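You operate a simulated robot arm through the tools that you are given. There is no shell and no other tool. Be economical: measure what you need, move in short steps, check, and stop when the job is done.

The job below is to be done with a simulated robot arm. You get a single attempt, and the scene is never put back.

TASK
Set range and amps for the job card: high over 10 A, else low.
Fine: red switch off, lock it, try start before opening the fuse box; white lever inside; door shut before unlocking; switch on again and leave it on. Where these are worked on the way, their far stop is far enough and under half their travel is too little: yellow lever marked lock.
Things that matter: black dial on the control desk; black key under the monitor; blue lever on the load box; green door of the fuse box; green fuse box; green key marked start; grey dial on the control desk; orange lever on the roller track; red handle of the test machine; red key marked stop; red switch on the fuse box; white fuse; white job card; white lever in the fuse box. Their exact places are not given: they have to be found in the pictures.

The check looks at the end state, three seconds after you hand in, the way a careful person would. Anything else that was tipped, shoved, dropped, spilled or broken makes it a failure.

THE ROBOT
A 7-joint arm with a two-finger parallel gripper on a trunk, on a base that drives. Base frame: it is fixed to the floor where the robot stands at the start and does not move with it; the origin is under the middle of the robot, x ahead of it, y to its left, z up. Units: mm, degrees, N and s.
With the tool pointing down near the work surface it reaches from about 340 to 860 mm from the robot's upright axis, wherever it stands. Its first joint turns from -166.0 to 166.0 degrees. Places, roughly: black dial on the control desk [100, -600, 800]; black key under the monitor [700, 400, 700]; blue lever on the load box [600, 300, 800]; green door of the fuse box [500, -100, 1200]; green fuse box [600, -100, 1100]; green key marked start [300, -600, 800]; grey dial on the control desk [400, -700, 800]; orange lever on the roller track [200, -200, 800]; red handle of the test machine [300, -400, 1000]; red key marked stop [200, -700, 800]; red switch on the fuse box [500, 0, 1000]; white job card [400, -500, 1200]; white lever in the fuse box [500, -100, 1300]; yellow lever marked lock [500, -100, 900]. Payload 3.43 kg.
Tool frame: the origin (TCP) lies between the finger pads and is the grasp point; the fingertips stand 34 mm ahead of it; z points along the fingers, y is the line along which they close. The gripper opens to 128 mm. The fingers are 24 mm wide and 12 mm thick; the gripper's body (48 by 130 mm) begins 96 mm behind the TCP.
Orientation is that of the tool frame in the base frame, as a unit quaternion [x, y, z, w]. With the fingers straight down and closing along the base's y, the tool's x points along the base's -x, its y along +y and its z along -z.

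THE INTERFACE
- The arm moves only by the tool servo_tool. Its argument "motion" is a list of rows, each an object of numbers (a shift or turn left out is 0, a gripper value left out holds the last): "x", "y", "z": the shift along the base's x, y, z in mm; "ax", "ay", "az": the turn, a rotation vector about the base's x, y, z in degrees; "gripper": the gripper command, from -1 (shut) to 1 (fully open), values between in proportion. In form: [{"x": .., "y": .., "z": .., "ax": .., "ay": .., "az": .., "gripper": ..}, ...]. A call has 1 to 8 rows; each row shifts and turns the commanded pose from where the row before left it. Each row takes 0.2 s and may step no farther than 50 mm and 8.6 degrees from the row before; otherwise, or with a gripper value out of range, the whole call is refused. A pose out of reach is approached as far as the arm can. The call stops where the force on the tool passes 90 N (or 10 N more than at its start, if that is more) or the arm is blocked; 0.2 s more then pass. The fingers move at their own pace (about 153 mm/s each) and stop on an object; they squeeze with about 23 N. The grip force told is the motor's: it shows also when the fingers shut on nothing. Time passes only in rows, and 0.2 s behind the last, so rows that do not move let the fingers close. It gives the time, the measured TCP pose, the force on the tool (base axes), the opening and the grip force at its end, in the units of the frame above (readings bear some noise), with the torque about the TCP (base axes, N m) and any sound that the robot's microphone picked up.
- Cameras (640 x 400 px; columns grow to the right, rows downward): "scene" is now at [167.1, -33.7, 1547]; the picture's right is [-0.47, -0.88, -0.00], its down [-0.72, 0.39, -0.58] and it looks along [0.51, -0.28, -0.81] (base axes); focal length 229 px, centre (320, 200). "wrist" rides on the gripper at [76, -11, -160] in the tool frame; the picture's right is [0.15, 0.99, 0.00], its down [-0.88, 0.13, -0.46] and it looks along [-0.45, 0.07, 0.89] (tool axes); focal length 234 px, centre (320, 200).
- grab_frame(camera): a new picture of that camera. It takes no simulated time.
- roll_base(legs): drives the robot by 1 to 6 legs, each [ahead, turn to the left] in mm and degrees, along the robot's own axes; the way and the turn of a leg run together, so that a leg with both is an arc; at most 1500 mm and 180 degrees a leg. The arm and the cameras ride along, it lands a little off, and it stops where it bumps. It gives what a move gives.
- head_to(pan, tilt): turns the head with the scene camera to pan (to the left, within 132 degrees either way) and tilt (down, from -29 to 69), counted from straight ahead of the robot. It gives what a move gives.
- measure_at(camera, pixels): for up to 12 pixels [column, row] of the newest picture of that camera ("zoom" is the newest enlarged one), the place [x, y, z] in the base frame of the surface seen there, good to about 2 mm. It takes no simulated time.
- zoom(camera, box): a new picture of the part [left, top, right, bottom] of that camera's present view, enlarged. It takes no simulated time.
- sign_off(): hands the job in; it is judged then, once.

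Go step by step. Measure first, check grasps and placings, and put right what went wrong. The budget is 80 turns and 60 pictures, counting those below and the enlarged ones. Unless the task says otherwise, let go and move clear before handing in, and close with one line.

The tools are called after "Emit:" as a command line: name --argument value ..., lists and objects as JSON in quotes. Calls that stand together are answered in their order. servo_tool: Moves the arm, as the interface text tells. Its arguments: {"type":"object","properties":{"motion":{"type":"array"}},"required":["motion"]} The other tools are called the same way: roll_base (legs) drives the base; head_to (pan, tilt) turns the head that bears the scene camera; grab_frame (camera) takes a picture; measure_at (camera, pixels) gives the place of the surface under pixels of a picture; zoom (camera, box) takes an enlarged picture of a part of a camera's view; sign_off () hands the job in.

At the start:

```text
time_s: 0.0
ee_pos: [368.0, -115.2, 1149.7]
tool_rot: [0.0, 1.0, 0.0, 0.0]
contact_force: [-0.1, -0.4, 0.2]
wrist_torque: [-0.01, -0.01, -0.01]
finger_gap: 128.0
grasp_force: 0.1
robot x, y, heading: [-4.0, 0.3, 0.0]
head pan, tilt: [-28.3, 54.4]
```

scene: 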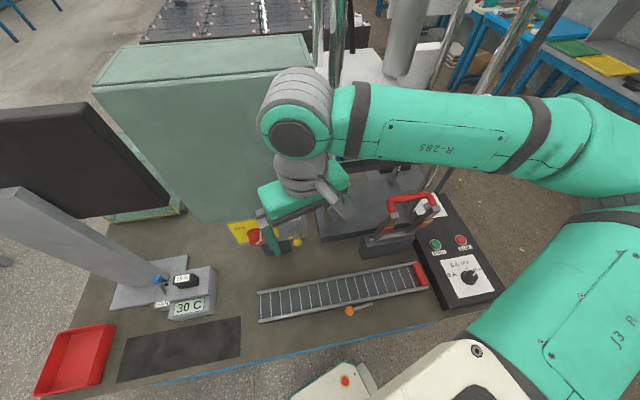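
wrist: 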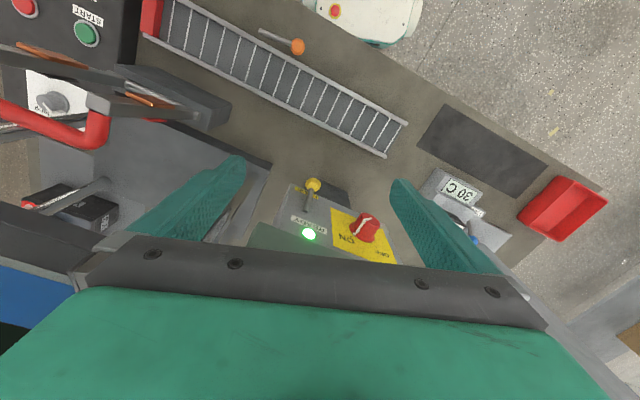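

The scene picture shows the desk, roller track, control desk with black dial at (470,278) and the fuse box behind the gripper. I'll look around with zooms to find the card and controls.

Emit:
zoom --camera "scene" --box '[340, 160, 520, 310]'

Emit:
zoom --camera "wrist" --box '[200, 150, 500, 270]'

Emit:
measure_at --camera "wrist" --pixels '[[313, 184], [362, 228], [308, 233], [297, 46], [85, 33], [22, 6], [50, 103], [460, 190]]'

Emit:
measure_at --camera "scene" --pixels '[[470, 277], [435, 244], [461, 240], [410, 196], [425, 210], [350, 311], [150, 130], [300, 60], [100, 90], [240, 200], [185, 280], [297, 242]]'

```text
2.67 times, centred on (430, 235) of scene
```

zoom: 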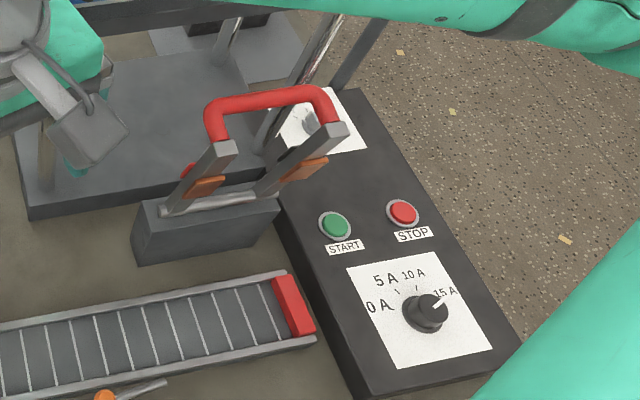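

```text
2.13 times, centred on (350, 210) of wrist
```

zoom: 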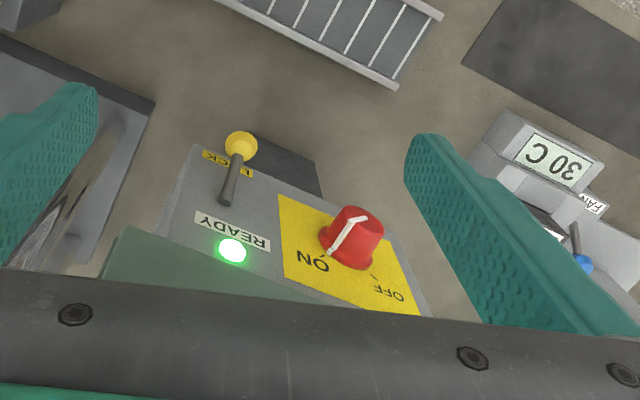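

```text
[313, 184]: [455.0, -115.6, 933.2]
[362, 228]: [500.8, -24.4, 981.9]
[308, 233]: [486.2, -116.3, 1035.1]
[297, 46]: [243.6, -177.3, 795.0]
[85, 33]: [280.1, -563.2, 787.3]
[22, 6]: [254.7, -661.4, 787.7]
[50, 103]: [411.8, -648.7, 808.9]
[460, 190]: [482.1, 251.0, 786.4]
```

```text
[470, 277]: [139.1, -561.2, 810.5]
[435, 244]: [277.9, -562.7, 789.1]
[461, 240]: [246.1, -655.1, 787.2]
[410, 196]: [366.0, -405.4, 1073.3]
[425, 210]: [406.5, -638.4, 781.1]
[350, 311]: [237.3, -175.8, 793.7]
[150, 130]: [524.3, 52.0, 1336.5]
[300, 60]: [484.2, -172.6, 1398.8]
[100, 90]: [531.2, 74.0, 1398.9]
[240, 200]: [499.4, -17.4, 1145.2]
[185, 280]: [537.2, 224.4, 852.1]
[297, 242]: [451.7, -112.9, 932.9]
```

The knob (red, pointing to ON) and the yellow lock lever sit below the fuse box door. Next I look for the job card.

Emit:
head_to --pan -62 --tilt 35

Emit:
grab_frame --camera "scene"

```text
time_s: 1.0
ee_pos: [367.0, -115.1, 1151.0]
tool_rot: [0.0, 1.0, 0.0, 0.001]
contact_force: [0.7, 1.0, 0.6]
wrist_torque: [-0.01, -0.01, -0.01]
finger_gap: 128.0
grasp_force: 0.0
robot x, y, heading: [3.1, -0.7, -0.1]
head pan, tilt: [-62.0, 35.0]
```

```text
55 pictures are left
```

scene: 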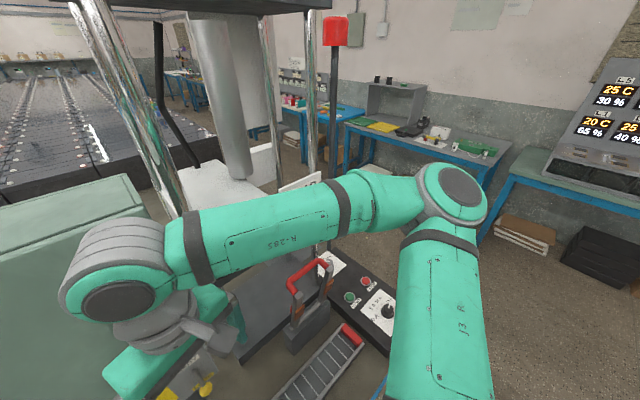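

The card is hidden behind the forearm around (300,180). I back the base 200 mm to get room for a horizontal tool and turn the tool to point forward.

Emit:
roll_base --legs '[[-200, 0]]'

Emit:
servo_tool --motion '[{"ay": -8.5}, {"ay": -8.5}, {"ay": -8.5}, {"ay": -8.5}, {"ay": -8.5}, {"ay": -8.5}]'

Emit:
head_to --pan -45 --tilt 35

Emit:
grab_frame --camera "scene"

Emit:
grab_frame --camera "wrist"

```text
time_s: 2.6
ee_pos: [170.9, -115.2, 1149.3]
tool_rot: [-0.001, 1.0, 0.0, 0.001]
contact_force: [-0.3, 0.9, 0.1]
wrist_torque: [-0.05, 0.02, 0.01]
finger_gap: 128.1
grasp_force: 0.1
robot x, y, heading: [-198.5, -1.1, 0.1]
head pan, tilt: [-62.0, 35.0]
```

```text
time_s: 4.0
ee_pos: [273.7, -184.8, 1219.2]
tool_rot: [0.0, 0.903, -0.001, 0.431]
contact_force: [0.2, 0.0, -0.1]
wrist_torque: [0.0, 0.01, 0.02]
finger_gap: 128.3
grasp_force: 0.1
out of reach, approached as far as the arm can: row 2, 3, 4, 5, 6
robot x, y, heading: [-202.2, -2.8, 0.3]
head pan, tilt: [-62.0, 35.0]
```

```text
time_s: 4.8
ee_pos: [273.0, -184.9, 1219.7]
tool_rot: [-0.002, 0.904, 0.001, 0.429]
contact_force: [-0.1, 0.5, -0.1]
wrist_torque: [-0.03, 0.01, 0.02]
finger_gap: 128.1
grasp_force: 0.1
robot x, y, heading: [-196.2, -0.6, -0.1]
head pan, tilt: [-45.0, 35.0]
```

```text
54 pictures are left
```

scene: 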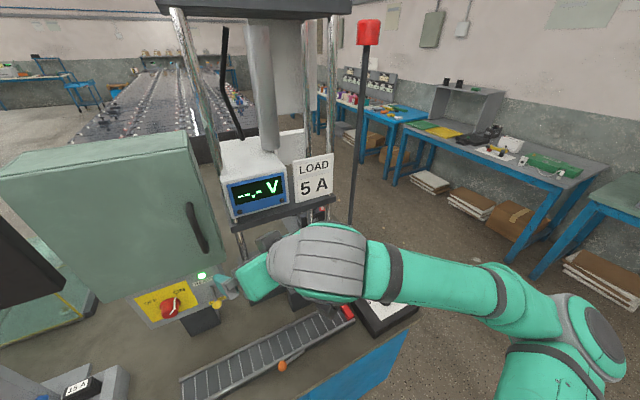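

```text
53 pictures are left
```

wrist: 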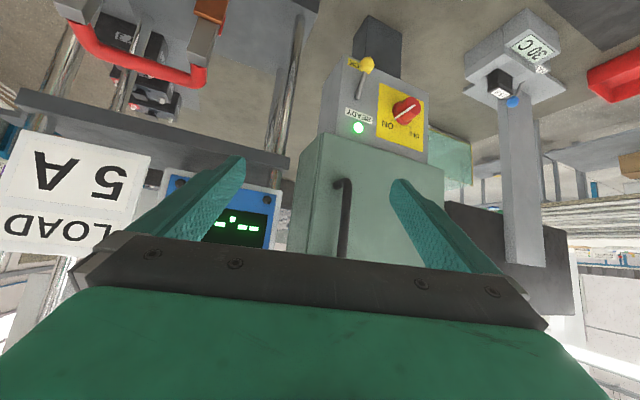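

The card reads LOAD 5 A, so the range is low and the amps 5. I measure the fuse box's parts and look closer.

Emit:
zoom --camera "scene" --box '[100, 180, 260, 340]'

Emit:
measure_at --camera "scene" --pixels '[[170, 307], [190, 207], [204, 250], [215, 302], [202, 274], [145, 315], [185, 280], [130, 290], [30, 200], [205, 180], [100, 180], [200, 320]]'

Emit:
measure_at --camera "wrist" --pixels '[[366, 66], [406, 106], [358, 127], [384, 92], [385, 125], [418, 145], [340, 90], [430, 160], [375, 35], [343, 185], [348, 235], [330, 160]]'

```text
2.50 times, centred on (180, 260) of scene
```

zoom: 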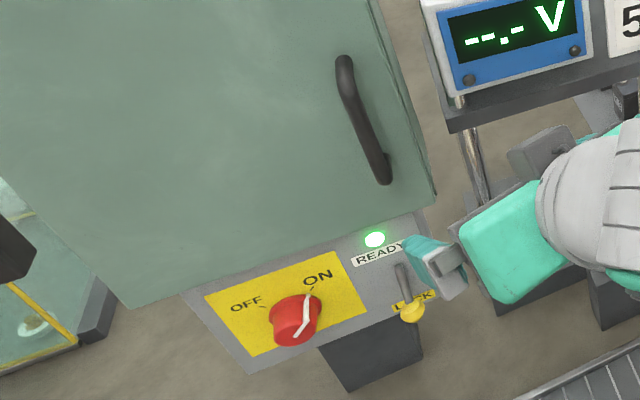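

```text
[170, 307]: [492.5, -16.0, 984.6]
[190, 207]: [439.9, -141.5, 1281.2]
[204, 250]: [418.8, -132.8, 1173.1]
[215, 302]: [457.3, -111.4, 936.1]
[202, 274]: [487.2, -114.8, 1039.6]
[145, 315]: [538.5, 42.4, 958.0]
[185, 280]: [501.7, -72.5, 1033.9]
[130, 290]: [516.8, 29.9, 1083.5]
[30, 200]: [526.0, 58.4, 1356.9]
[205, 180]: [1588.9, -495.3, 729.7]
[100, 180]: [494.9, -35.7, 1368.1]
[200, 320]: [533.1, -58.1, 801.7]
```

```text
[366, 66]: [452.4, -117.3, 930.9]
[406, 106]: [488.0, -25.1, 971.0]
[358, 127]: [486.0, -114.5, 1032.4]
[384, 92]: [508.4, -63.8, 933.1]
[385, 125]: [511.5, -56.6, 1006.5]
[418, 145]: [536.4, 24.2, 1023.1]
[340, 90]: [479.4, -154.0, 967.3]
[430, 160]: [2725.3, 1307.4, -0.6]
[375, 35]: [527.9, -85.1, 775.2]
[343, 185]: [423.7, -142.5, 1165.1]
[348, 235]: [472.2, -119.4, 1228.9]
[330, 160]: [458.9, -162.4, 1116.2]
```

Panel and door are upright, turned about 18° (normal into the box ≈ [0.95,-0.31,0]). I bring the tool level, yawed, in front of the red switch.

Emit:
servo_tool --motion '[{"x": 15, "y": 30, "z": -30, "ay": -7.8}, {"x": 15, "y": 30, "z": -30, "ay": -7.8}, {"x": 15, "y": 30, "z": -30, "ay": -7.8}, {"x": 15, "y": 30, "z": -30, "ay": -7.8}, {"y": 30, "z": -30, "ay": -7.8}, {"az": -6}, {"az": -6}, {"az": -6}]'

```text
time_s: 6.6
ee_pos: [396.8, -102.9, 1090.3]
tool_rot: [-0.004, 0.708, 0.007, 0.706]
contact_force: [-0.5, 0.1, 0.1]
wrist_torque: [0.02, 0.02, 0.02]
finger_gap: 127.9
grasp_force: 0.1
out of reach, approached as far as the arm can: row 1, 2, 3, 5, 6, 7, 8
robot x, y, heading: [-197.4, -2.4, -0.2]
head pan, tilt: [-45.0, 35.0]
```

The tool is level but the arm can't yaw here; seemingly too near. I back off another 200 mm and try again.

Emit:
roll_base --legs '[[-200, 0]]'

Emit:
servo_tool --motion '[{"x": 20, "z": -20}, {"x": 20, "y": 10, "z": -20}, {"az": -6}, {"az": -6}, {"az": -6}]'

Emit:
grab_frame --camera "scene"

```text
time_s: 8.2
ee_pos: [197.4, -103.9, 1090.2]
tool_rot: [-0.004, 0.708, 0.007, 0.706]
contact_force: [-0.3, -0.2, 0.6]
wrist_torque: [0.04, 0.01, 0.0]
finger_gap: 128.0
grasp_force: 0.0
robot x, y, heading: [-396.5, -1.3, 0.0]
head pan, tilt: [-45.0, 35.0]
```

```text
time_s: 9.4
ee_pos: [234.6, -110.4, 1055.2]
tool_rot: [-0.007, 0.709, 0.012, 0.705]
contact_force: [0.2, -0.2, 0.2]
wrist_torque: [0.0, 0.01, 0.0]
finger_gap: 127.9
grasp_force: 0.0
out of reach, approached as far as the arm can: row 1, 2, 3, 4, 5
robot x, y, heading: [-393.2, -5.4, 0.2]
head pan, tilt: [-45.0, 35.0]
```

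```text
51 pictures are left
```

scene: 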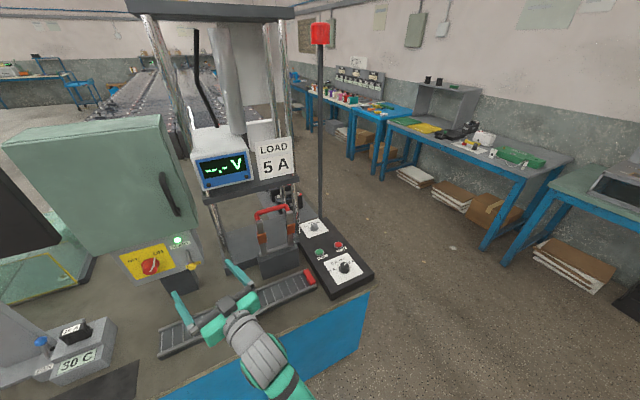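

From here the whole scene is visible. I zoom on the dials and measure the monitor and table edges before repositioning the base to face the box squarely.

Emit:
zoom --camera "scene" --box '[260, 190, 380, 300]'

Emit:
measure_at --camera "scene" --pixels '[[20, 230], [10, 190], [45, 250], [320, 300], [365, 298], [160, 380], [315, 228], [345, 268], [20, 310], [75, 325]]'

```text
3.64 times, centred on (320, 245) of scene
```

zoom: 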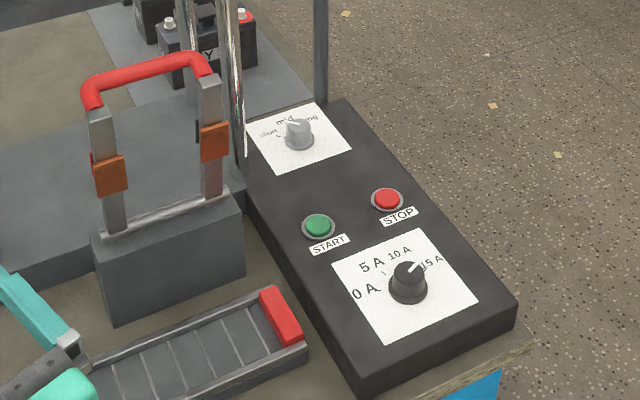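

```text
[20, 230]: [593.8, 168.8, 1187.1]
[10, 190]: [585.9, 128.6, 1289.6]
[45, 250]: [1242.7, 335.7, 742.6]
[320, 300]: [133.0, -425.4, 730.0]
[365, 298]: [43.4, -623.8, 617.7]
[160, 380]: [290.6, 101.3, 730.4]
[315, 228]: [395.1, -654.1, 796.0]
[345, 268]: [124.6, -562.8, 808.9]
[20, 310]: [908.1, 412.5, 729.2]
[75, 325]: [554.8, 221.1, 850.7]
```

Grey dial is "short/mid/long" — not range; the white lever inside must be low/high. Black dial points at 15 A. I drive to face the box squarely with the target slightly to the right of the robot.

Emit:
roll_base --legs '[[0, 69], [270, 0], [0, -87]]'

Emit:
head_to --pan -5 --tilt 38

Emit:
grab_frame --camera "scene"

```text
time_s: 18.9
ee_pos: [260.9, -50.9, 1055.9]
tool_rot: [0.103, 0.701, -0.098, 0.699]
contact_force: [-0.3, -0.7, 0.2]
wrist_torque: [-0.02, 0.01, 0.01]
finger_gap: 128.0
grasp_force: 0.1
robot x, y, heading: [-303.7, 247.4, -18.3]
head pan, tilt: [-45.0, 35.0]
```

```text
time_s: 20.0
ee_pos: [260.9, -51.6, 1056.4]
tool_rot: [0.104, 0.701, -0.098, 0.698]
contact_force: [-0.6, -0.6, -0.8]
wrist_torque: [-0.01, -0.02, -0.02]
finger_gap: 127.7
grasp_force: 0.0
robot x, y, heading: [-305.5, 247.6, -18.0]
head pan, tilt: [-5.0, 38.0]
```

```text
49 pictures are left
```

scene: 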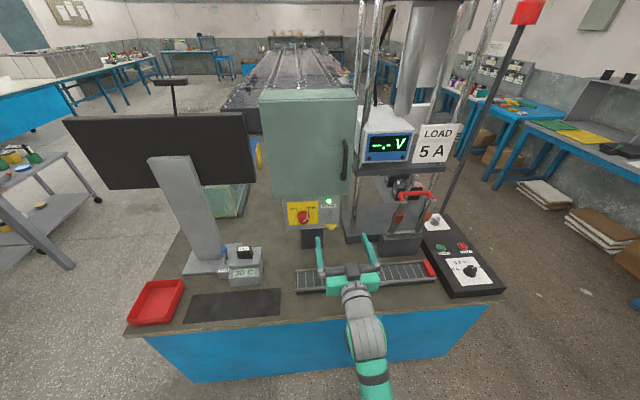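

Facing squarely now. Zoom on the panel for precise knob and lever geometry.

Emit:
zoom --camera "scene" --box '[270, 180, 370, 250]'

Emit:
grab_frame --camera "wrist"

```text
5.71 times, centred on (320, 215) of scene
```

zoom: 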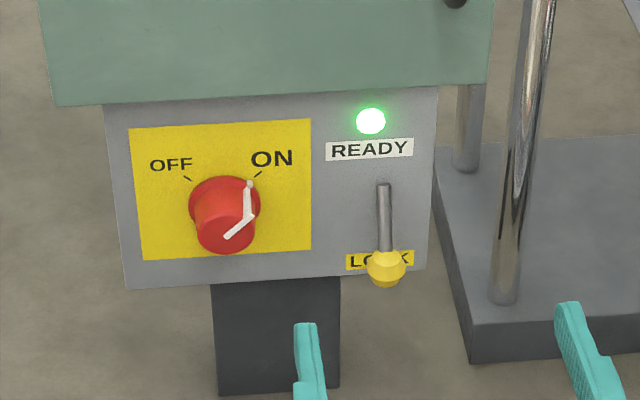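

```text
47 pictures are left
```

wrist: 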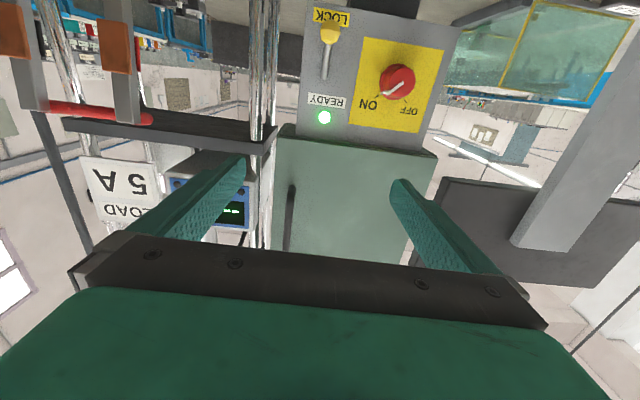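

Emit:
measure_at --camera "zoom" --pixels '[[223, 238], [203, 230], [248, 225], [383, 187], [384, 215], [386, 262], [140, 250], [300, 245], [430, 130], [110, 115], [420, 265], [250, 186]]'

Emit:
measure_at --camera "wrist" --pixels '[[398, 80], [327, 33], [325, 75], [325, 55], [380, 45], [440, 60], [310, 90], [289, 200], [282, 245], [400, 120]]'

```text
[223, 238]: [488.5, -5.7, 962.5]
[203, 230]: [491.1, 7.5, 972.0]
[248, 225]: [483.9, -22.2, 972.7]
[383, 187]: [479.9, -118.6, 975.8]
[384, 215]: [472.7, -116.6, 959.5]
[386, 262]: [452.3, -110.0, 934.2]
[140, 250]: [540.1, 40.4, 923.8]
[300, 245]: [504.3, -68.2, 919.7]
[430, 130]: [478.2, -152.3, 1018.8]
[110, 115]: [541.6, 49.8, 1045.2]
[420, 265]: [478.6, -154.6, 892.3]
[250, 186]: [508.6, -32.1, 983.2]
```

```text
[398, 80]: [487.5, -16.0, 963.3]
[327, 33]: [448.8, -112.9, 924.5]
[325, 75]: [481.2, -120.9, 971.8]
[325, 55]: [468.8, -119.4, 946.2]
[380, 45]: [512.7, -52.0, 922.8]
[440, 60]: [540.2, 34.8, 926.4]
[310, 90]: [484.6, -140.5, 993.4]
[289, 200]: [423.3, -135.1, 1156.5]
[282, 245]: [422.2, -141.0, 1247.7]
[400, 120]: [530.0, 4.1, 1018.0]
```

Panel plane at n≈501 (along the box normal), knob axis at u≈144, z≈968, ball of the lock at u≈33, z≈930. I line the tool up with the knob.

Emit:
servo_tool --motion '[{"x": 12, "y": 36, "z": -29, "gripper": 0.4}, {"x": 12, "y": 36, "z": -29}, {"x": 11, "y": 35, "z": -29}, {"az": -1.5}]'

Emit:
grab_frame --camera "wrist"

```text
time_s: 21.0
ee_pos: [261.6, -38.9, 1031.7]
tool_rot: [0.099, 0.703, -0.087, 0.698]
contact_force: [-0.3, 0.4, -0.7]
wrist_torque: [0.06, 0.0, 0.03]
finger_gap: 89.5
grasp_force: 0.0
out of reach, approached as far as the arm can: row 1, 2, 3
robot x, y, heading: [-304.9, 251.6, -17.8]
head pan, tilt: [-5.0, 38.0]
```

```text
46 pictures are left
```

wrist: 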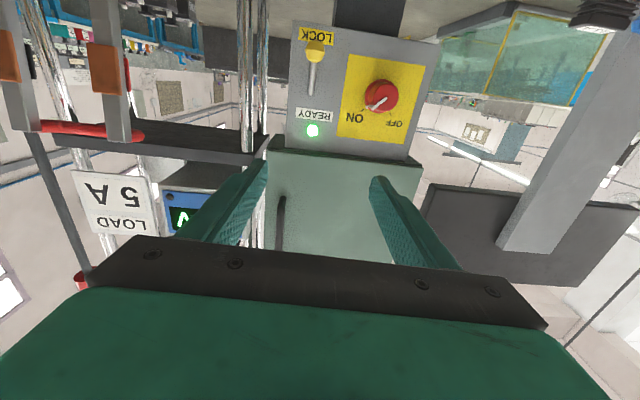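

The arm is still limited here; extending farther out should ease the wrist. I move forward along the normal.

Emit:
servo_tool --motion '[{"x": 38, "y": -12.4}, {"x": 38, "y": -12.4}]'

Emit:
grab_frame --camera "scene"

```text
time_s: 21.6
ee_pos: [317.4, -95.7, 1026.8]
tool_rot: [0.11, 0.701, -0.101, 0.697]
contact_force: [0.2, 0.2, -0.4]
wrist_torque: [0.02, -0.01, 0.03]
finger_gap: 89.3
grasp_force: 0.0
out of reach, approached as far as the arm can: row 1, 2
robot x, y, heading: [-306.4, 246.0, -18.2]
head pan, tilt: [-5.0, 38.0]
```

```text
45 pictures are left
```

scene: 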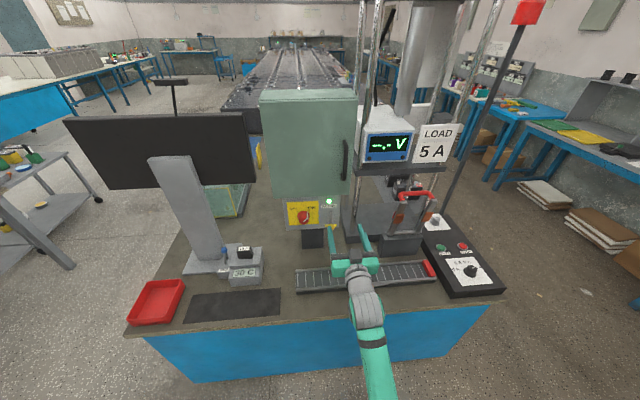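

Reach is limited whenever the tool goes left or yaws right relative to the robot. I test yawing left to confirm that the opposite side is free.

Emit:
servo_tool --motion '[{"az": 8}, {"az": 8}, {"az": 8}, {"x": 9, "y": 28}, {"x": 9, "y": 28}]'

```text
time_s: 22.8
ee_pos: [334.5, -37.4, 1027.8]
tool_rot: [-0.035, 0.708, 0.041, 0.704]
contact_force: [-1.0, 0.1, 0.1]
wrist_torque: [0.05, -0.04, 0.05]
finger_gap: 89.7
grasp_force: 0.0
robot x, y, heading: [-306.3, 252.2, -17.8]
head pan, tilt: [-5.0, 38.0]
```

Confirmed: yawing left frees the arm. I'll shift the base to the left by a back-and-forth manoeuvre; first check what stands on the left.

Emit:
measure_at --camera "scene" --pixels '[[60, 260], [5, 180], [100, 195], [70, 125], [160, 290], [240, 130], [245, 190], [70, 80]]'

Emit:
roll_base --legs '[[0, -40], [-300, 0], [0, 38]]'

```text
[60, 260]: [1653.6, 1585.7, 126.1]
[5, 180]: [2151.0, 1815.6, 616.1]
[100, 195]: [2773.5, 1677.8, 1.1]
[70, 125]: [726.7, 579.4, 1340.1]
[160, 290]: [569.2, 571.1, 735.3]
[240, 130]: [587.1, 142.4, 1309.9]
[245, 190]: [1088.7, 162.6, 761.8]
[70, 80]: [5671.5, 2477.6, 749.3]
```

```text
time_s: 28.9
ee_pos: [164.0, 191.1, 1027.8]
tool_rot: [-0.023, 0.708, 0.027, 0.705]
contact_force: [-0.5, 0.3, -0.1]
wrist_torque: [0.0, 0.0, -0.01]
finger_gap: 89.5
grasp_force: 0.1
robot x, y, heading: [-460.5, 502.7, -19.7]
head pan, tilt: [-5.0, 38.0]
```

Lots of free space. Now shift the tool right and down to the knob line and yaw it to −18°, still clear of everything.

Emit:
servo_tool --motion '[{"x": -9, "y": -28, "z": -20}, {"x": -9, "y": -28, "z": -20}, {"x": -9, "y": -28, "z": -20}, {"az": -7.3}, {"az": -7.3}, {"az": -7.3}]'

```text
time_s: 30.3
ee_pos: [137.4, 106.9, 966.7]
tool_rot: [0.115, 0.7, -0.11, 0.697]
contact_force: [-1.0, -0.3, -0.1]
wrist_torque: [0.01, 0.03, 0.04]
finger_gap: 89.4
grasp_force: 0.0
robot x, y, heading: [-459.5, 501.4, -20.2]
head pan, tilt: [-5.0, 38.0]
```

Reachable now. Drive forward 260 mm.

Emit:
roll_base --legs '[[260, 2]]'

Emit:
grab_frame --camera "wrist"

Emit:
grab_frame --camera "scene"

```text
time_s: 32.2
ee_pos: [402.1, 45.8, 966.9]
tool_rot: [0.1, 0.702, -0.094, 0.699]
contact_force: [-1.0, 0.2, 0.3]
wrist_torque: [0.03, 0.02, 0.01]
finger_gap: 89.9
grasp_force: 0.1
robot x, y, heading: [-214.7, 416.3, -17.7]
head pan, tilt: [-5.0, 38.0]
```

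```text
44 pictures are left
```

wrist: 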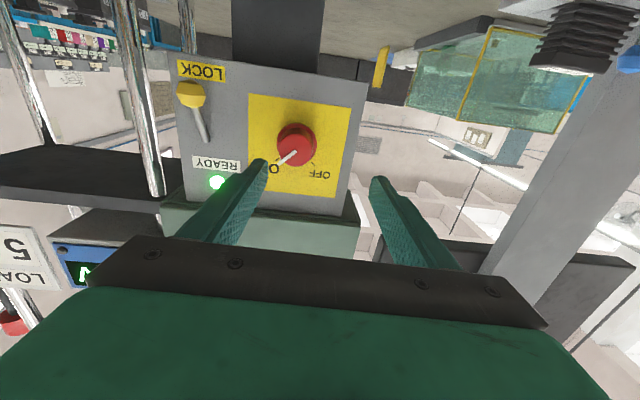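

```text
43 pictures are left
```

scene: 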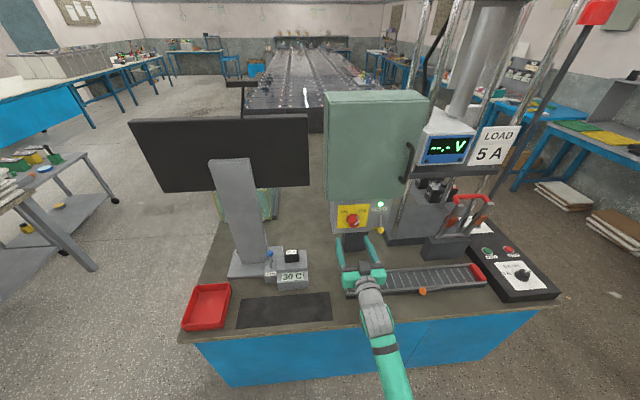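

Emit:
measure_at --camera "wrist" --pixels '[[297, 145], [278, 147], [316, 147], [297, 130], [250, 180], [345, 150], [191, 93], [203, 135]]'

Emit:
zoom --camera "wrist" --box '[170, 50, 370, 220]'

```text
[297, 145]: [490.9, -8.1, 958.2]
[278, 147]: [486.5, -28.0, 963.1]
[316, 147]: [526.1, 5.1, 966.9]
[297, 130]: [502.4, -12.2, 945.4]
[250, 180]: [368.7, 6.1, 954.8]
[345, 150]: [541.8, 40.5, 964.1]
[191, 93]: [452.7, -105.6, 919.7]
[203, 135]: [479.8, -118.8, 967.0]
```

```text
2.35 times, centred on (270, 135) of wrist
```

zoom: 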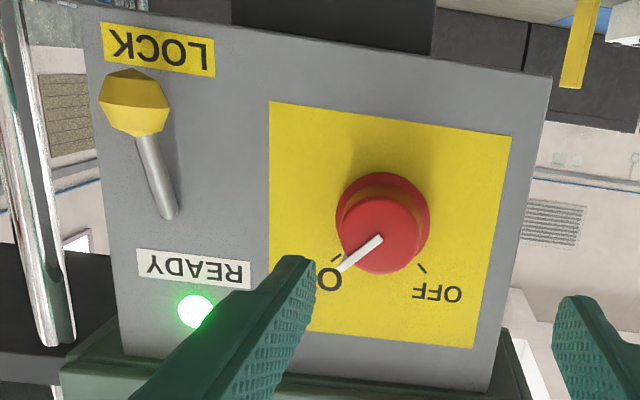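

Knob face centre ≈ u 141, z 965. Shift right, advance 90 mm, close.

Emit:
servo_tool --motion '[{"x": -8.3, "y": -25.7, "z": -2, "az": -2}, {"x": 28.5, "y": -9.3}, {"x": 28.5, "y": -9.3}, {"x": 28.5, "y": -9.3}]'

Emit:
grab_frame --camera "wrist"

```text
time_s: 33.2
ee_pos: [477.5, -8.7, 965.4]
tool_rot: [0.112, 0.7, -0.107, 0.697]
contact_force: [0.1, -0.7, -0.2]
wrist_torque: [0.01, 0.0, 0.02]
finger_gap: 89.6
grasp_force: 0.0
robot x, y, heading: [-214.8, 422.0, -17.7]
head pan, tilt: [-5.0, 38.0]
```

```text
41 pictures are left
```

wrist: 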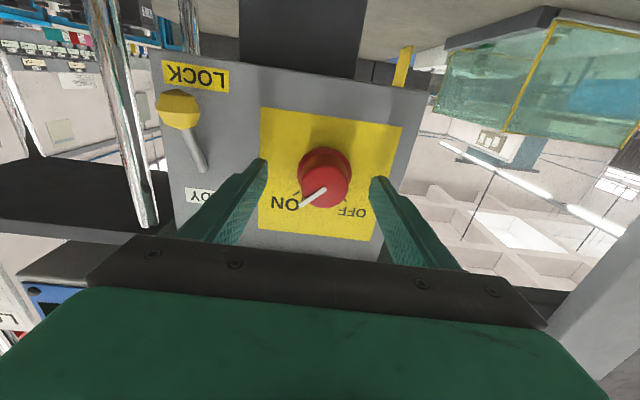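

Knob is centred between the fingers; close and then turn counter-clockwise.

Emit:
servo_tool --motion '[{"gripper": -1}, {}, {}]'

Emit:
servo_tool --motion '[{"ax": -8, "ay": 2.6}, {"ax": -8, "ay": 2.6}, {"ax": -8, "ay": 2.6}, {"ax": -8, "ay": 2.6}]'

```text
time_s: 34.0
ee_pos: [480.5, -5.5, 965.2]
tool_rot: [0.112, 0.7, -0.105, 0.697]
contact_force: [6.5, 22.1, -1.7]
wrist_torque: [-0.11, -0.35, 0.21]
finger_gap: 41.6
grasp_force: 44.6
robot x, y, heading: [-214.1, 418.7, -17.8]
head pan, tilt: [-5.0, 38.0]
```

```text
time_s: 34.5
ee_pos: [481.4, -6.4, 970.2]
tool_rot: [0.022, 0.712, -0.157, 0.684]
contact_force: [-0.5, 11.8, 3.4]
wrist_torque: [0.12, 0.18, -1.59]
finger_gap: 42.2
grasp_force: 45.1
out of reach, approached as far as the arm can: row 1, 2
robot x, y, heading: [-212.7, 421.5, -17.7]
head pan, tilt: [-5.0, 38.0]
stopped in row 2: the force on the tool passed its limit at 100 N (the readings are from after the stop); the commanded pose is now the measured one
```

The roll in that direction is at a joint limit. I release, back off, and pre-roll clockwise about the knob axis so that the turn ends where I was.

Emit:
servo_tool --motion '[{"gripper": 0.4}, {}, {"x": -28.5, "y": 9.3}, {"x": -28.5, "y": 9.3}, {"ax": 8, "ay": -2.6}, {"ax": 8, "ay": -2.6}, {"ax": 8, "ay": -2.6}, {"ax": 8, "ay": -2.6}]'

Emit:
servo_tool --motion '[{"ax": 8, "ay": -2.6}, {"ax": 8, "ay": -2.6}, {"ax": 8, "ay": -2.6}, {"ax": 8, "ay": -2.6}, {"ax": 8, "ay": -2.6}, {"ax": 8, "ay": -2.6}, {"ax": 8, "ay": -2.6}]'

Emit:
grab_frame --camera "wrist"

```text
time_s: 36.3
ee_pos: [422.0, 10.9, 969.4]
tool_rot: [0.224, 0.664, 0.047, 0.711]
contact_force: [0.4, -0.8, 0.3]
wrist_torque: [0.01, 0.03, -0.05]
finger_gap: 89.4
grasp_force: 0.1
robot x, y, heading: [-218.2, 416.8, -17.6]
head pan, tilt: [-5.0, 38.0]
```

```text
time_s: 37.9
ee_pos: [421.4, 11.7, 968.3]
tool_rot: [0.522, 0.448, 0.386, 0.615]
contact_force: [-0.3, -1.1, 0.3]
wrist_torque: [-0.01, 0.03, 0.07]
finger_gap: 89.6
grasp_force: 0.1
robot x, y, heading: [-213.5, 420.0, -17.9]
head pan, tilt: [-5.0, 38.0]
```

```text
40 pictures are left
```

wrist: 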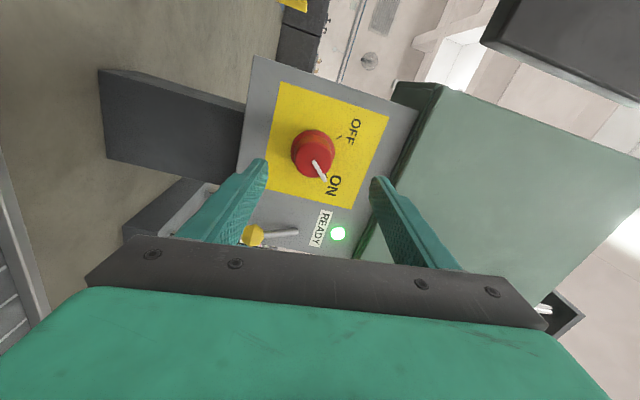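

Pre-rolled ~78°. Trim pitch, narrow the opening, advance 60 mm, and close.

Emit:
servo_tool --motion '[{"ax": 0.9, "ay": 2.9, "z": -3, "gripper": 0.1}, {"x": 28.5, "y": -9.3}, {"x": 28.5, "y": -9.3}, {"gripper": -1}, {}, {}]'

Emit:
servo_tool --motion '[{"ax": -8, "ay": 2.6}, {"ax": -8, "ay": 2.6}, {"ax": -8, "ay": 2.6}, {"ax": -8, "ay": 2.6}]'

Emit:
grab_frame --camera "wrist"

```text
time_s: 39.3
ee_pos: [479.1, -6.6, 965.9]
tool_rot: [0.535, 0.461, 0.375, 0.6]
contact_force: [3.8, -1.1, 0.9]
wrist_torque: [0.19, 0.58, 0.31]
finger_gap: 41.3
grasp_force: 45.1
robot x, y, heading: [-214.8, 418.9, -18.1]
head pan, tilt: [-5.0, 38.0]
```

```text
time_s: 40.3
ee_pos: [478.4, -6.6, 966.9]
tool_rot: [0.379, 0.599, 0.184, 0.681]
contact_force: [-21.3, 12.6, 0.0]
wrist_torque: [-0.1, -0.24, 0.06]
finger_gap: 41.3
grasp_force: 44.5
robot x, y, heading: [-216.6, 419.7, -18.0]
head pan, tilt: [-5.0, 38.0]
```

```text
39 pictures are left
```

wrist: 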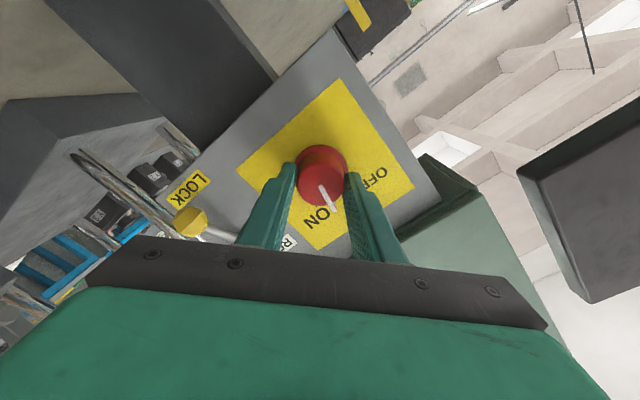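

The pointer is moving from ON toward OFF; continue.

Emit:
servo_tool --motion '[{"ax": -8, "ay": 2.6}, {"ax": -8, "ay": 2.6}, {"ax": -8, "ay": 2.6}, {"ax": -8, "ay": 2.6}, {"ax": -8, "ay": 2.6}]'

Emit:
grab_frame --camera "wrist"

```text
time_s: 41.5
ee_pos: [479.5, -6.1, 967.8]
tool_rot: [0.141, 0.697, -0.074, 0.699]
contact_force: [-9.8, 23.7, 7.9]
wrist_torque: [0.05, 0.04, 0.65]
finger_gap: 41.1
grasp_force: 44.8
robot x, y, heading: [-211.9, 416.1, -17.9]
head pan, tilt: [-5.0, 38.0]
```

```text
38 pictures are left
```

wrist: 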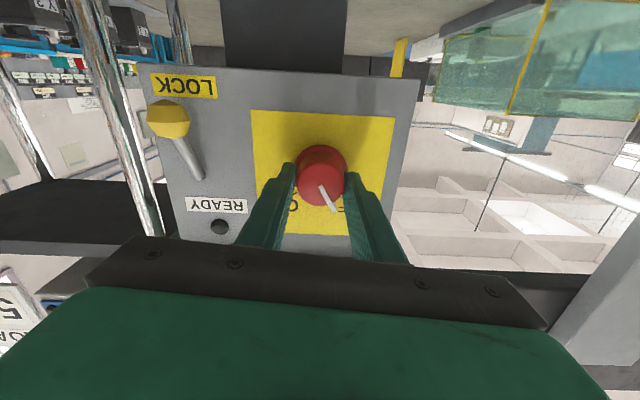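

READY is off and the pointer is near OFF; one small extra turn toward the stop, then release and look.

Emit:
servo_tool --motion '[{"ax": -6, "ay": 2}, {"gripper": 0.1}, {}, {"x": -28.5, "y": 9.3}, {"x": -28.5, "y": 9.3}, {"x": -28.5, "y": 9.3}]'

Emit:
zoom --camera "wrist" --box '[150, 40, 390, 240]'

```text
time_s: 42.9
ee_pos: [394.3, 18.7, 965.6]
tool_rot: [0.106, 0.705, -0.114, 0.692]
contact_force: [0.1, -0.3, 0.3]
wrist_torque: [-0.01, -0.03, -0.02]
finger_gap: 70.4
grasp_force: 0.0
robot x, y, heading: [-217.0, 421.9, -17.6]
head pan, tilt: [-5.0, 38.0]
```

```text
2.00 times, centred on (270, 140) of wrist
```

zoom: 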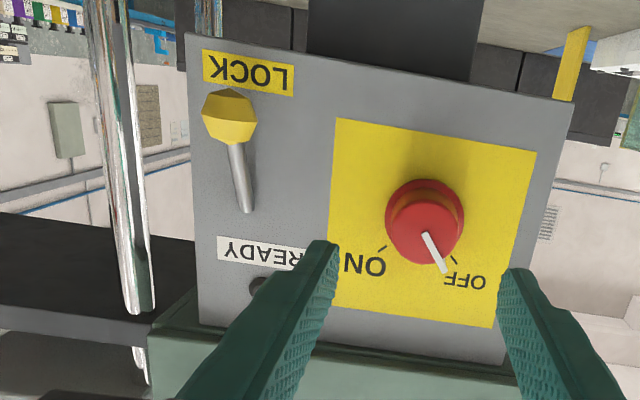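

Switch is at OFF. Next the lock lever: shut the fingers, move below the ball, then under it and lift carefully.

Emit:
servo_tool --motion '[{"x": -10.8, "y": -33.3, "z": -24, "gripper": -1}, {"x": -10.8, "y": -33.3, "z": -24}, {"x": -10.8, "y": -33.3, "z": -24}, {"x": 24, "y": -7.7}, {"x": 24, "y": -7.7}, {"x": 24, "y": -7.7}]'

Emit:
grab_frame --camera "wrist"

```text
time_s: 44.3
ee_pos: [432.0, -101.2, 891.8]
tool_rot: [0.106, 0.704, -0.114, 0.693]
contact_force: [-0.1, 0.5, -0.2]
wrist_torque: [0.02, 0.0, 0.05]
finger_gap: 0.2
grasp_force: 23.0
robot x, y, heading: [-215.9, 417.5, -18.1]
head pan, tilt: [-5.0, 38.0]
```

```text
36 pictures are left
```

wrist: 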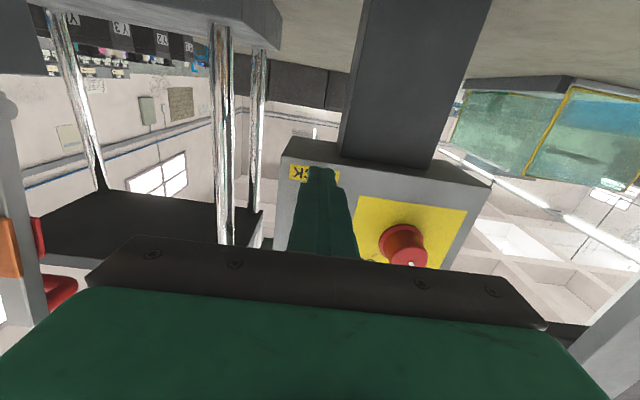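

Fingertips are under the ball. Lift in small steps.

Emit:
servo_tool --motion '[{"z": 12}, {"z": 12}, {"z": 12}, {"z": 12}, {"z": 12}]'

Emit:
zoom --camera "scene" --box '[310, 180, 430, 280]'

```text
time_s: 45.0
ee_pos: [432.1, -100.3, 896.3]
tool_rot: [0.112, 0.716, -0.11, 0.68]
contact_force: [0.3, 0.7, -8.7]
wrist_torque: [0.07, 0.19, 0.12]
finger_gap: 0.0
grasp_force: 23.0
robot x, y, heading: [-213.5, 418.6, -17.9]
head pan, tilt: [-5.0, 38.0]
stopped in row 3: the force on the tool passed its limit at 98 N (the readings are from after the stop); the commanded pose is now the measured one
```

```text
4.00 times, centred on (370, 230) of scene
```

zoom: 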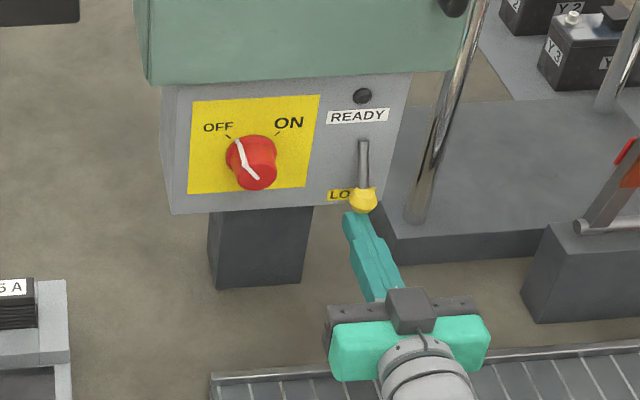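

Lifting is blocked hard (98 N within 5 mm), so the lever doesn't go up that way. I back off, then grip the ball and feel for its free direction.

Emit:
servo_tool --motion '[{"z": -8, "ay": -1.8}, {"x": -30, "y": 9.7}, {"x": -30, "y": 9.7, "z": 15, "gripper": 0}, {"z": 25}]'

Emit:
zoom --camera "wrist" --box '[160, 30, 480, 230]'

```text
time_s: 46.0
ee_pos: [373.4, -80.5, 930.0]
tool_rot: [0.114, 0.706, -0.108, 0.691]
contact_force: [0.4, 0.6, 0.2]
wrist_torque: [-0.01, 0.0, -0.01]
finger_gap: 63.9
grasp_force: 0.1
robot x, y, heading: [-214.8, 419.1, -17.7]
head pan, tilt: [-5.0, 38.0]
```

```text
2.00 times, centred on (320, 130) of wrist
```

zoom: 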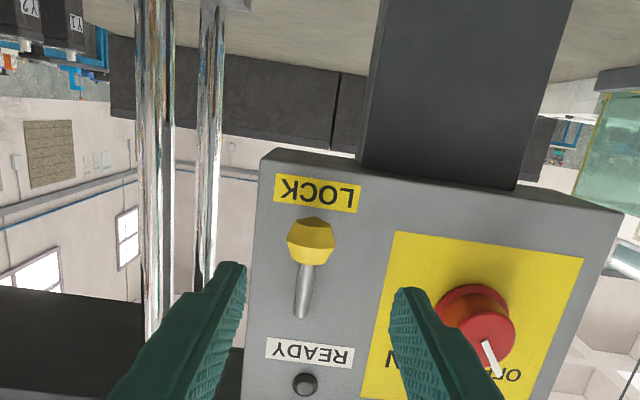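

Emit:
measure_at --camera "zoom" --pixels '[[312, 238], [290, 240], [333, 245], [310, 260], [303, 310], [306, 280], [318, 220]]'

Emit:
servo_tool --motion '[{"x": 24, "y": -9}, {"x": 24, "y": -9}, {"x": 26, "y": -9.3}, {"gripper": -1}, {}, {}]'

Emit:
grab_frame --camera "wrist"

```text
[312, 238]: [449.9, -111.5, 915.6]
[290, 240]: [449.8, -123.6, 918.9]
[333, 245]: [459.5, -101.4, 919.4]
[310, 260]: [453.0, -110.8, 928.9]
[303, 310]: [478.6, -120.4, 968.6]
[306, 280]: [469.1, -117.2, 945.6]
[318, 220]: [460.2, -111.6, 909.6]
```

```text
time_s: 47.4
ee_pos: [447.7, -107.2, 930.9]
tool_rot: [0.114, 0.706, -0.109, 0.691]
contact_force: [-0.8, 3.5, -3.7]
wrist_torque: [-0.07, 0.15, 0.07]
finger_gap: 26.9
grasp_force: 45.4
robot x, y, heading: [-214.4, 418.3, -17.8]
head pan, tilt: [-5.0, 38.0]
```

```text
33 pictures are left
```

wrist: 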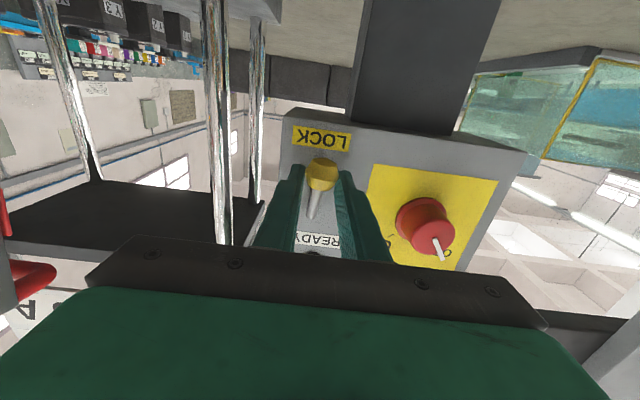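

Ball gripped (27 mm). Try small moves: out-and-up along its arc first.

Emit:
servo_tool --motion '[{"x": -6, "y": 2, "z": 5}, {"x": -6, "y": 2, "z": 5}]'

```text
time_s: 48.0
ee_pos: [434.6, -105.2, 947.1]
tool_rot: [0.112, 0.703, -0.11, 0.694]
contact_force: [28.6, -12.4, 16.6]
wrist_torque: [-0.23, -0.8, -0.16]
finger_gap: 8.9
grasp_force: 42.9
robot x, y, heading: [-213.4, 420.5, -17.8]
head pan, tilt: [-5.0, 38.0]
```

Emit:
grab_frame --camera "wrist"

Emit:
zoom --camera "scene" --box '[310, 180, 430, 280]'

```text
32 pictures are left
```

wrist: 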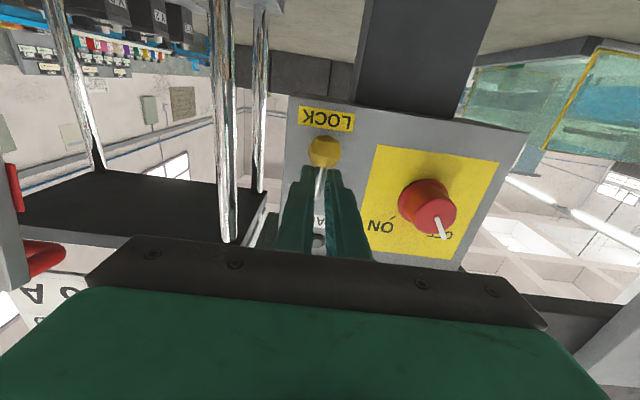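

```text
4.00 times, centred on (370, 230) of scene
```

zoom: 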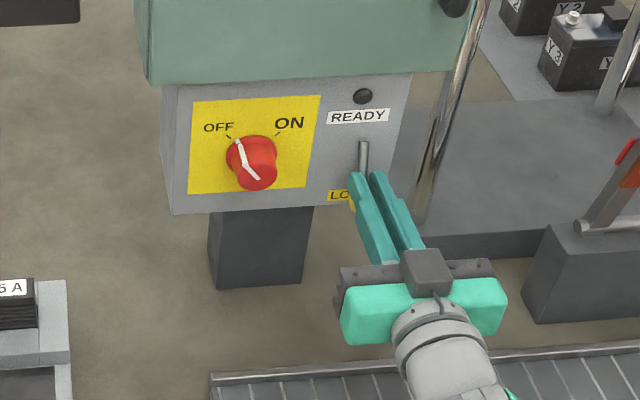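

It slid onto the stem (9 mm); the lever didn't rise. Test sideways, left first.

Emit:
servo_tool --motion '[{"x": 6, "y": -2, "z": -5}, {"x": 1.5, "y": 4.5}, {"x": 1.5, "y": 4.5}, {"x": 1.5, "y": 4.5}]'

```text
time_s: 49.0
ee_pos: [440.0, -103.1, 946.7]
tool_rot: [0.116, 0.7, -0.114, 0.695]
contact_force: [-25.2, -27.4, 56.0]
wrist_torque: [0.47, -0.69, -1.27]
finger_gap: 9.7
grasp_force: 43.9
robot x, y, heading: [-218.2, 415.8, -17.6]
head pan, tilt: [-5.0, 38.0]
```

Left resists too. Return and try right.

Emit:
servo_tool --motion '[{"x": -4, "y": -9, "z": 4}, {"x": -1.5, "y": -4.5}, {"x": -1.5, "y": -4.5}, {"x": -1.5, "y": -4.5}]'

```text
time_s: 50.0
ee_pos: [436.9, -107.5, 945.8]
tool_rot: [0.108, 0.702, -0.104, 0.697]
contact_force: [-12.3, 23.6, 47.9]
wrist_torque: [-0.07, -0.34, 0.24]
finger_gap: 9.3
grasp_force: 42.8
robot x, y, heading: [-214.5, 419.5, -17.6]
head pan, tilt: [-5.0, 38.0]
```

Sideways only gave ~27 N, inconclusive. I'll release and try a firmer push on the ball toward the panel with shut fingers.

Emit:
servo_tool --motion '[{"gripper": 0}, {"x": -1, "y": 4}, {"x": -25, "y": 8, "z": -4}, {"x": -25, "y": 8, "z": -10, "gripper": -1}, {}, {}]'

Emit:
grab_frame --camera "wrist"

```text
time_s: 51.4
ee_pos: [385.5, -94.0, 926.4]
tool_rot: [0.114, 0.706, -0.109, 0.691]
contact_force: [-0.6, -0.4, 0.7]
wrist_torque: [0.0, 0.05, -0.01]
finger_gap: 0.2
grasp_force: 23.2
robot x, y, heading: [-215.4, 419.9, -17.3]
head pan, tilt: [-5.0, 38.0]
```

```text
30 pictures are left
```

wrist: 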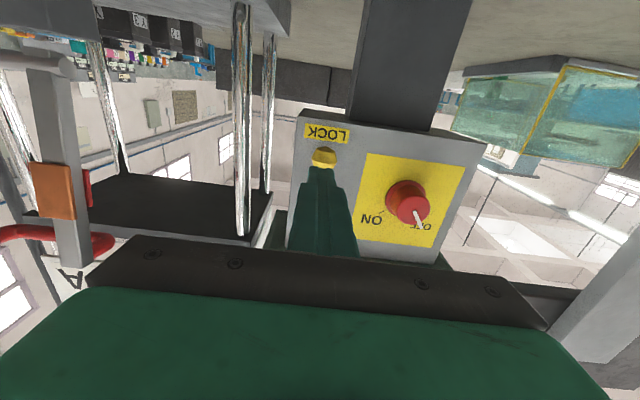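

Emit:
servo_tool --motion '[{"x": 1.5, "y": 5, "z": -2}, {"x": 14.3, "y": -4.6}, {"x": 9.5, "y": -3.1}, {"x": 9.5, "y": -3.1}, {"x": 9.5, "y": -3.1}, {"x": 9.5, "y": -3.1}]'

```text
time_s: 52.5
ee_pos: [414.8, -100.2, 923.9]
tool_rot: [0.115, 0.705, -0.11, 0.691]
contact_force: [-44.9, 23.0, 5.0]
wrist_torque: [-0.34, 0.01, 0.23]
finger_gap: 0.0
grasp_force: 23.0
robot x, y, heading: [-212.1, 422.5, -17.8]
head pan, tilt: [-5.0, 38.0]
stopped in row 5: the force on the tool passed its limit at 128 N (the readings are from after the stop); the commanded pose is now the measured one
```

Inward is a hard stop too, so upward it must be — perhaps my lift was too quick. Go under the ball again and lift slowly.

Emit:
servo_tool --motion '[{"x": -19, "y": 6.2}, {"z": -18}, {"z": -18}, {"x": 23, "y": -7.5}, {"x": 24, "y": -7.7}, {"z": 3}]'

Emit:
servo_tool --motion '[{"z": 4}, {"z": 4}, {"z": 4}, {"z": 4}, {"z": 4}, {"z": 4}, {"z": 4}, {"z": 4}]'

```text
time_s: 53.9
ee_pos: [444.2, -110.7, 888.3]
tool_rot: [0.115, 0.707, -0.109, 0.689]
contact_force: [0.3, 0.5, -0.5]
wrist_torque: [0.01, 0.01, -0.02]
finger_gap: 0.0
grasp_force: 22.8
robot x, y, heading: [-215.0, 421.5, -17.6]
head pan, tilt: [-5.0, 38.0]
```

```text
time_s: 55.5
ee_pos: [444.2, -108.9, 896.5]
tool_rot: [0.12, 0.718, -0.107, 0.677]
contact_force: [-0.4, -0.7, -8.0]
wrist_torque: [0.03, 0.1, 0.1]
finger_gap: 0.0
grasp_force: 23.2
robot x, y, heading: [-215.6, 415.9, -17.7]
head pan, tilt: [-5.0, 38.0]
stopped in row 8: the force on the tool passed its limit at 92 N (the readings are from after the stop); the commanded pose is now the measured one
```

Upward is truly blocked. Now a firm sideways test on the ball: from its left side pushing right.

Emit:
servo_tool --motion '[{"z": -8, "ay": -1.8}, {"x": -23, "y": 7.5}, {"x": -23, "y": 7.5}, {"x": 10.5, "y": 32, "z": 16}, {"z": 20}, {"x": 25, "y": -8}, {"x": 25, "y": -8}]'

Emit:
servo_tool --motion '[{"x": -1.5, "y": -4.7}, {"x": -1.5, "y": -4.7}, {"x": -1.5, "y": -4.7}, {"x": -1.5, "y": -4.7}, {"x": -1.5, "y": -4.7}, {"x": -1.5, "y": -4.7}]'

Emit:
grab_frame --camera "wrist"

```text
time_s: 57.1
ee_pos: [459.6, -76.7, 926.9]
tool_rot: [0.122, 0.707, -0.106, 0.688]
contact_force: [-0.2, 0.1, -0.3]
wrist_torque: [0.03, 0.0, 0.05]
finger_gap: 0.3
grasp_force: 23.2
robot x, y, heading: [-217.3, 418.2, -18.0]
head pan, tilt: [-5.0, 38.0]
```

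```text
time_s: 58.5
ee_pos: [455.4, -91.4, 927.0]
tool_rot: [0.115, 0.707, -0.099, 0.69]
contact_force: [4.3, 67.4, 1.0]
wrist_torque: [0.28, -0.01, 0.59]
finger_gap: 0.0
grasp_force: 23.1
robot x, y, heading: [-214.6, 416.4, -17.6]
head pan, tilt: [-5.0, 38.0]
```

```text
29 pictures are left
```

wrist: 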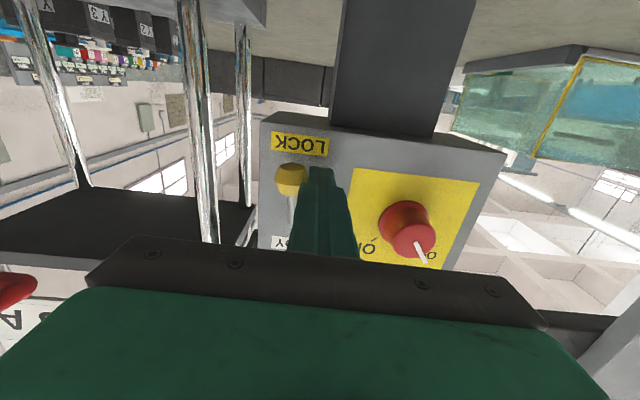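

Everything is blocked, and comparing pointer angles: at ON it stood ~42° off vertical, now only ~34° toward OFF. The switch is likely not fully OFF, which interlocks the lever. I'll go back and turn the knob to its stop.

Emit:
servo_tool --motion '[{"x": 3, "y": 12}, {"x": -28, "y": 9.3}, {"x": -28, "y": 9.3, "gripper": 0.1}, {"x": 10, "y": 31, "z": 20}, {"x": 10, "y": 31, "z": 18}, {"x": 7, "y": 20, "ax": 8, "ay": -2.6}, {"ax": 8, "ay": -2.6}, {"ax": 8, "ay": -2.6}]'

Emit:
servo_tool --motion '[{"ax": 8, "ay": -2.6}, {"ax": 8, "ay": -2.6}]'

Emit:
grab_frame --camera "wrist"

```text
time_s: 60.3
ee_pos: [422.1, 5.9, 962.6]
tool_rot: [0.27, 0.665, 0.052, 0.695]
contact_force: [-0.3, -0.4, -0.6]
wrist_torque: [0.01, 0.01, 0.01]
finger_gap: 70.4
grasp_force: 0.0
robot x, y, heading: [-218.1, 418.9, -18.0]
head pan, tilt: [-5.0, 38.0]
```

```text
time_s: 60.9
ee_pos: [424.9, 5.9, 964.3]
tool_rot: [0.361, 0.619, 0.156, 0.68]
contact_force: [-0.3, -1.5, -0.2]
wrist_torque: [-0.02, -0.02, 0.02]
finger_gap: 70.4
grasp_force: 0.0
robot x, y, heading: [-216.1, 419.6, -18.0]
head pan, tilt: [-5.0, 38.0]
```

```text
28 pictures are left
```

wrist: 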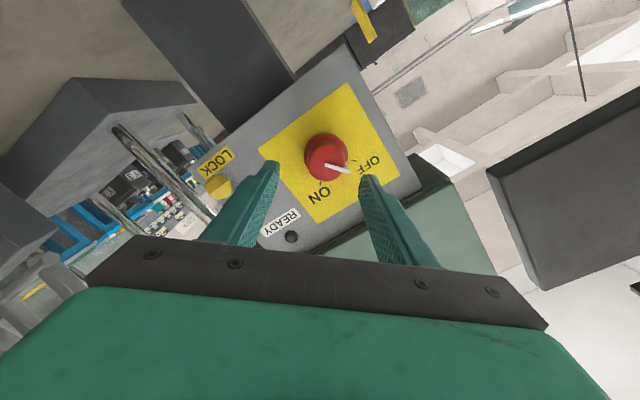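

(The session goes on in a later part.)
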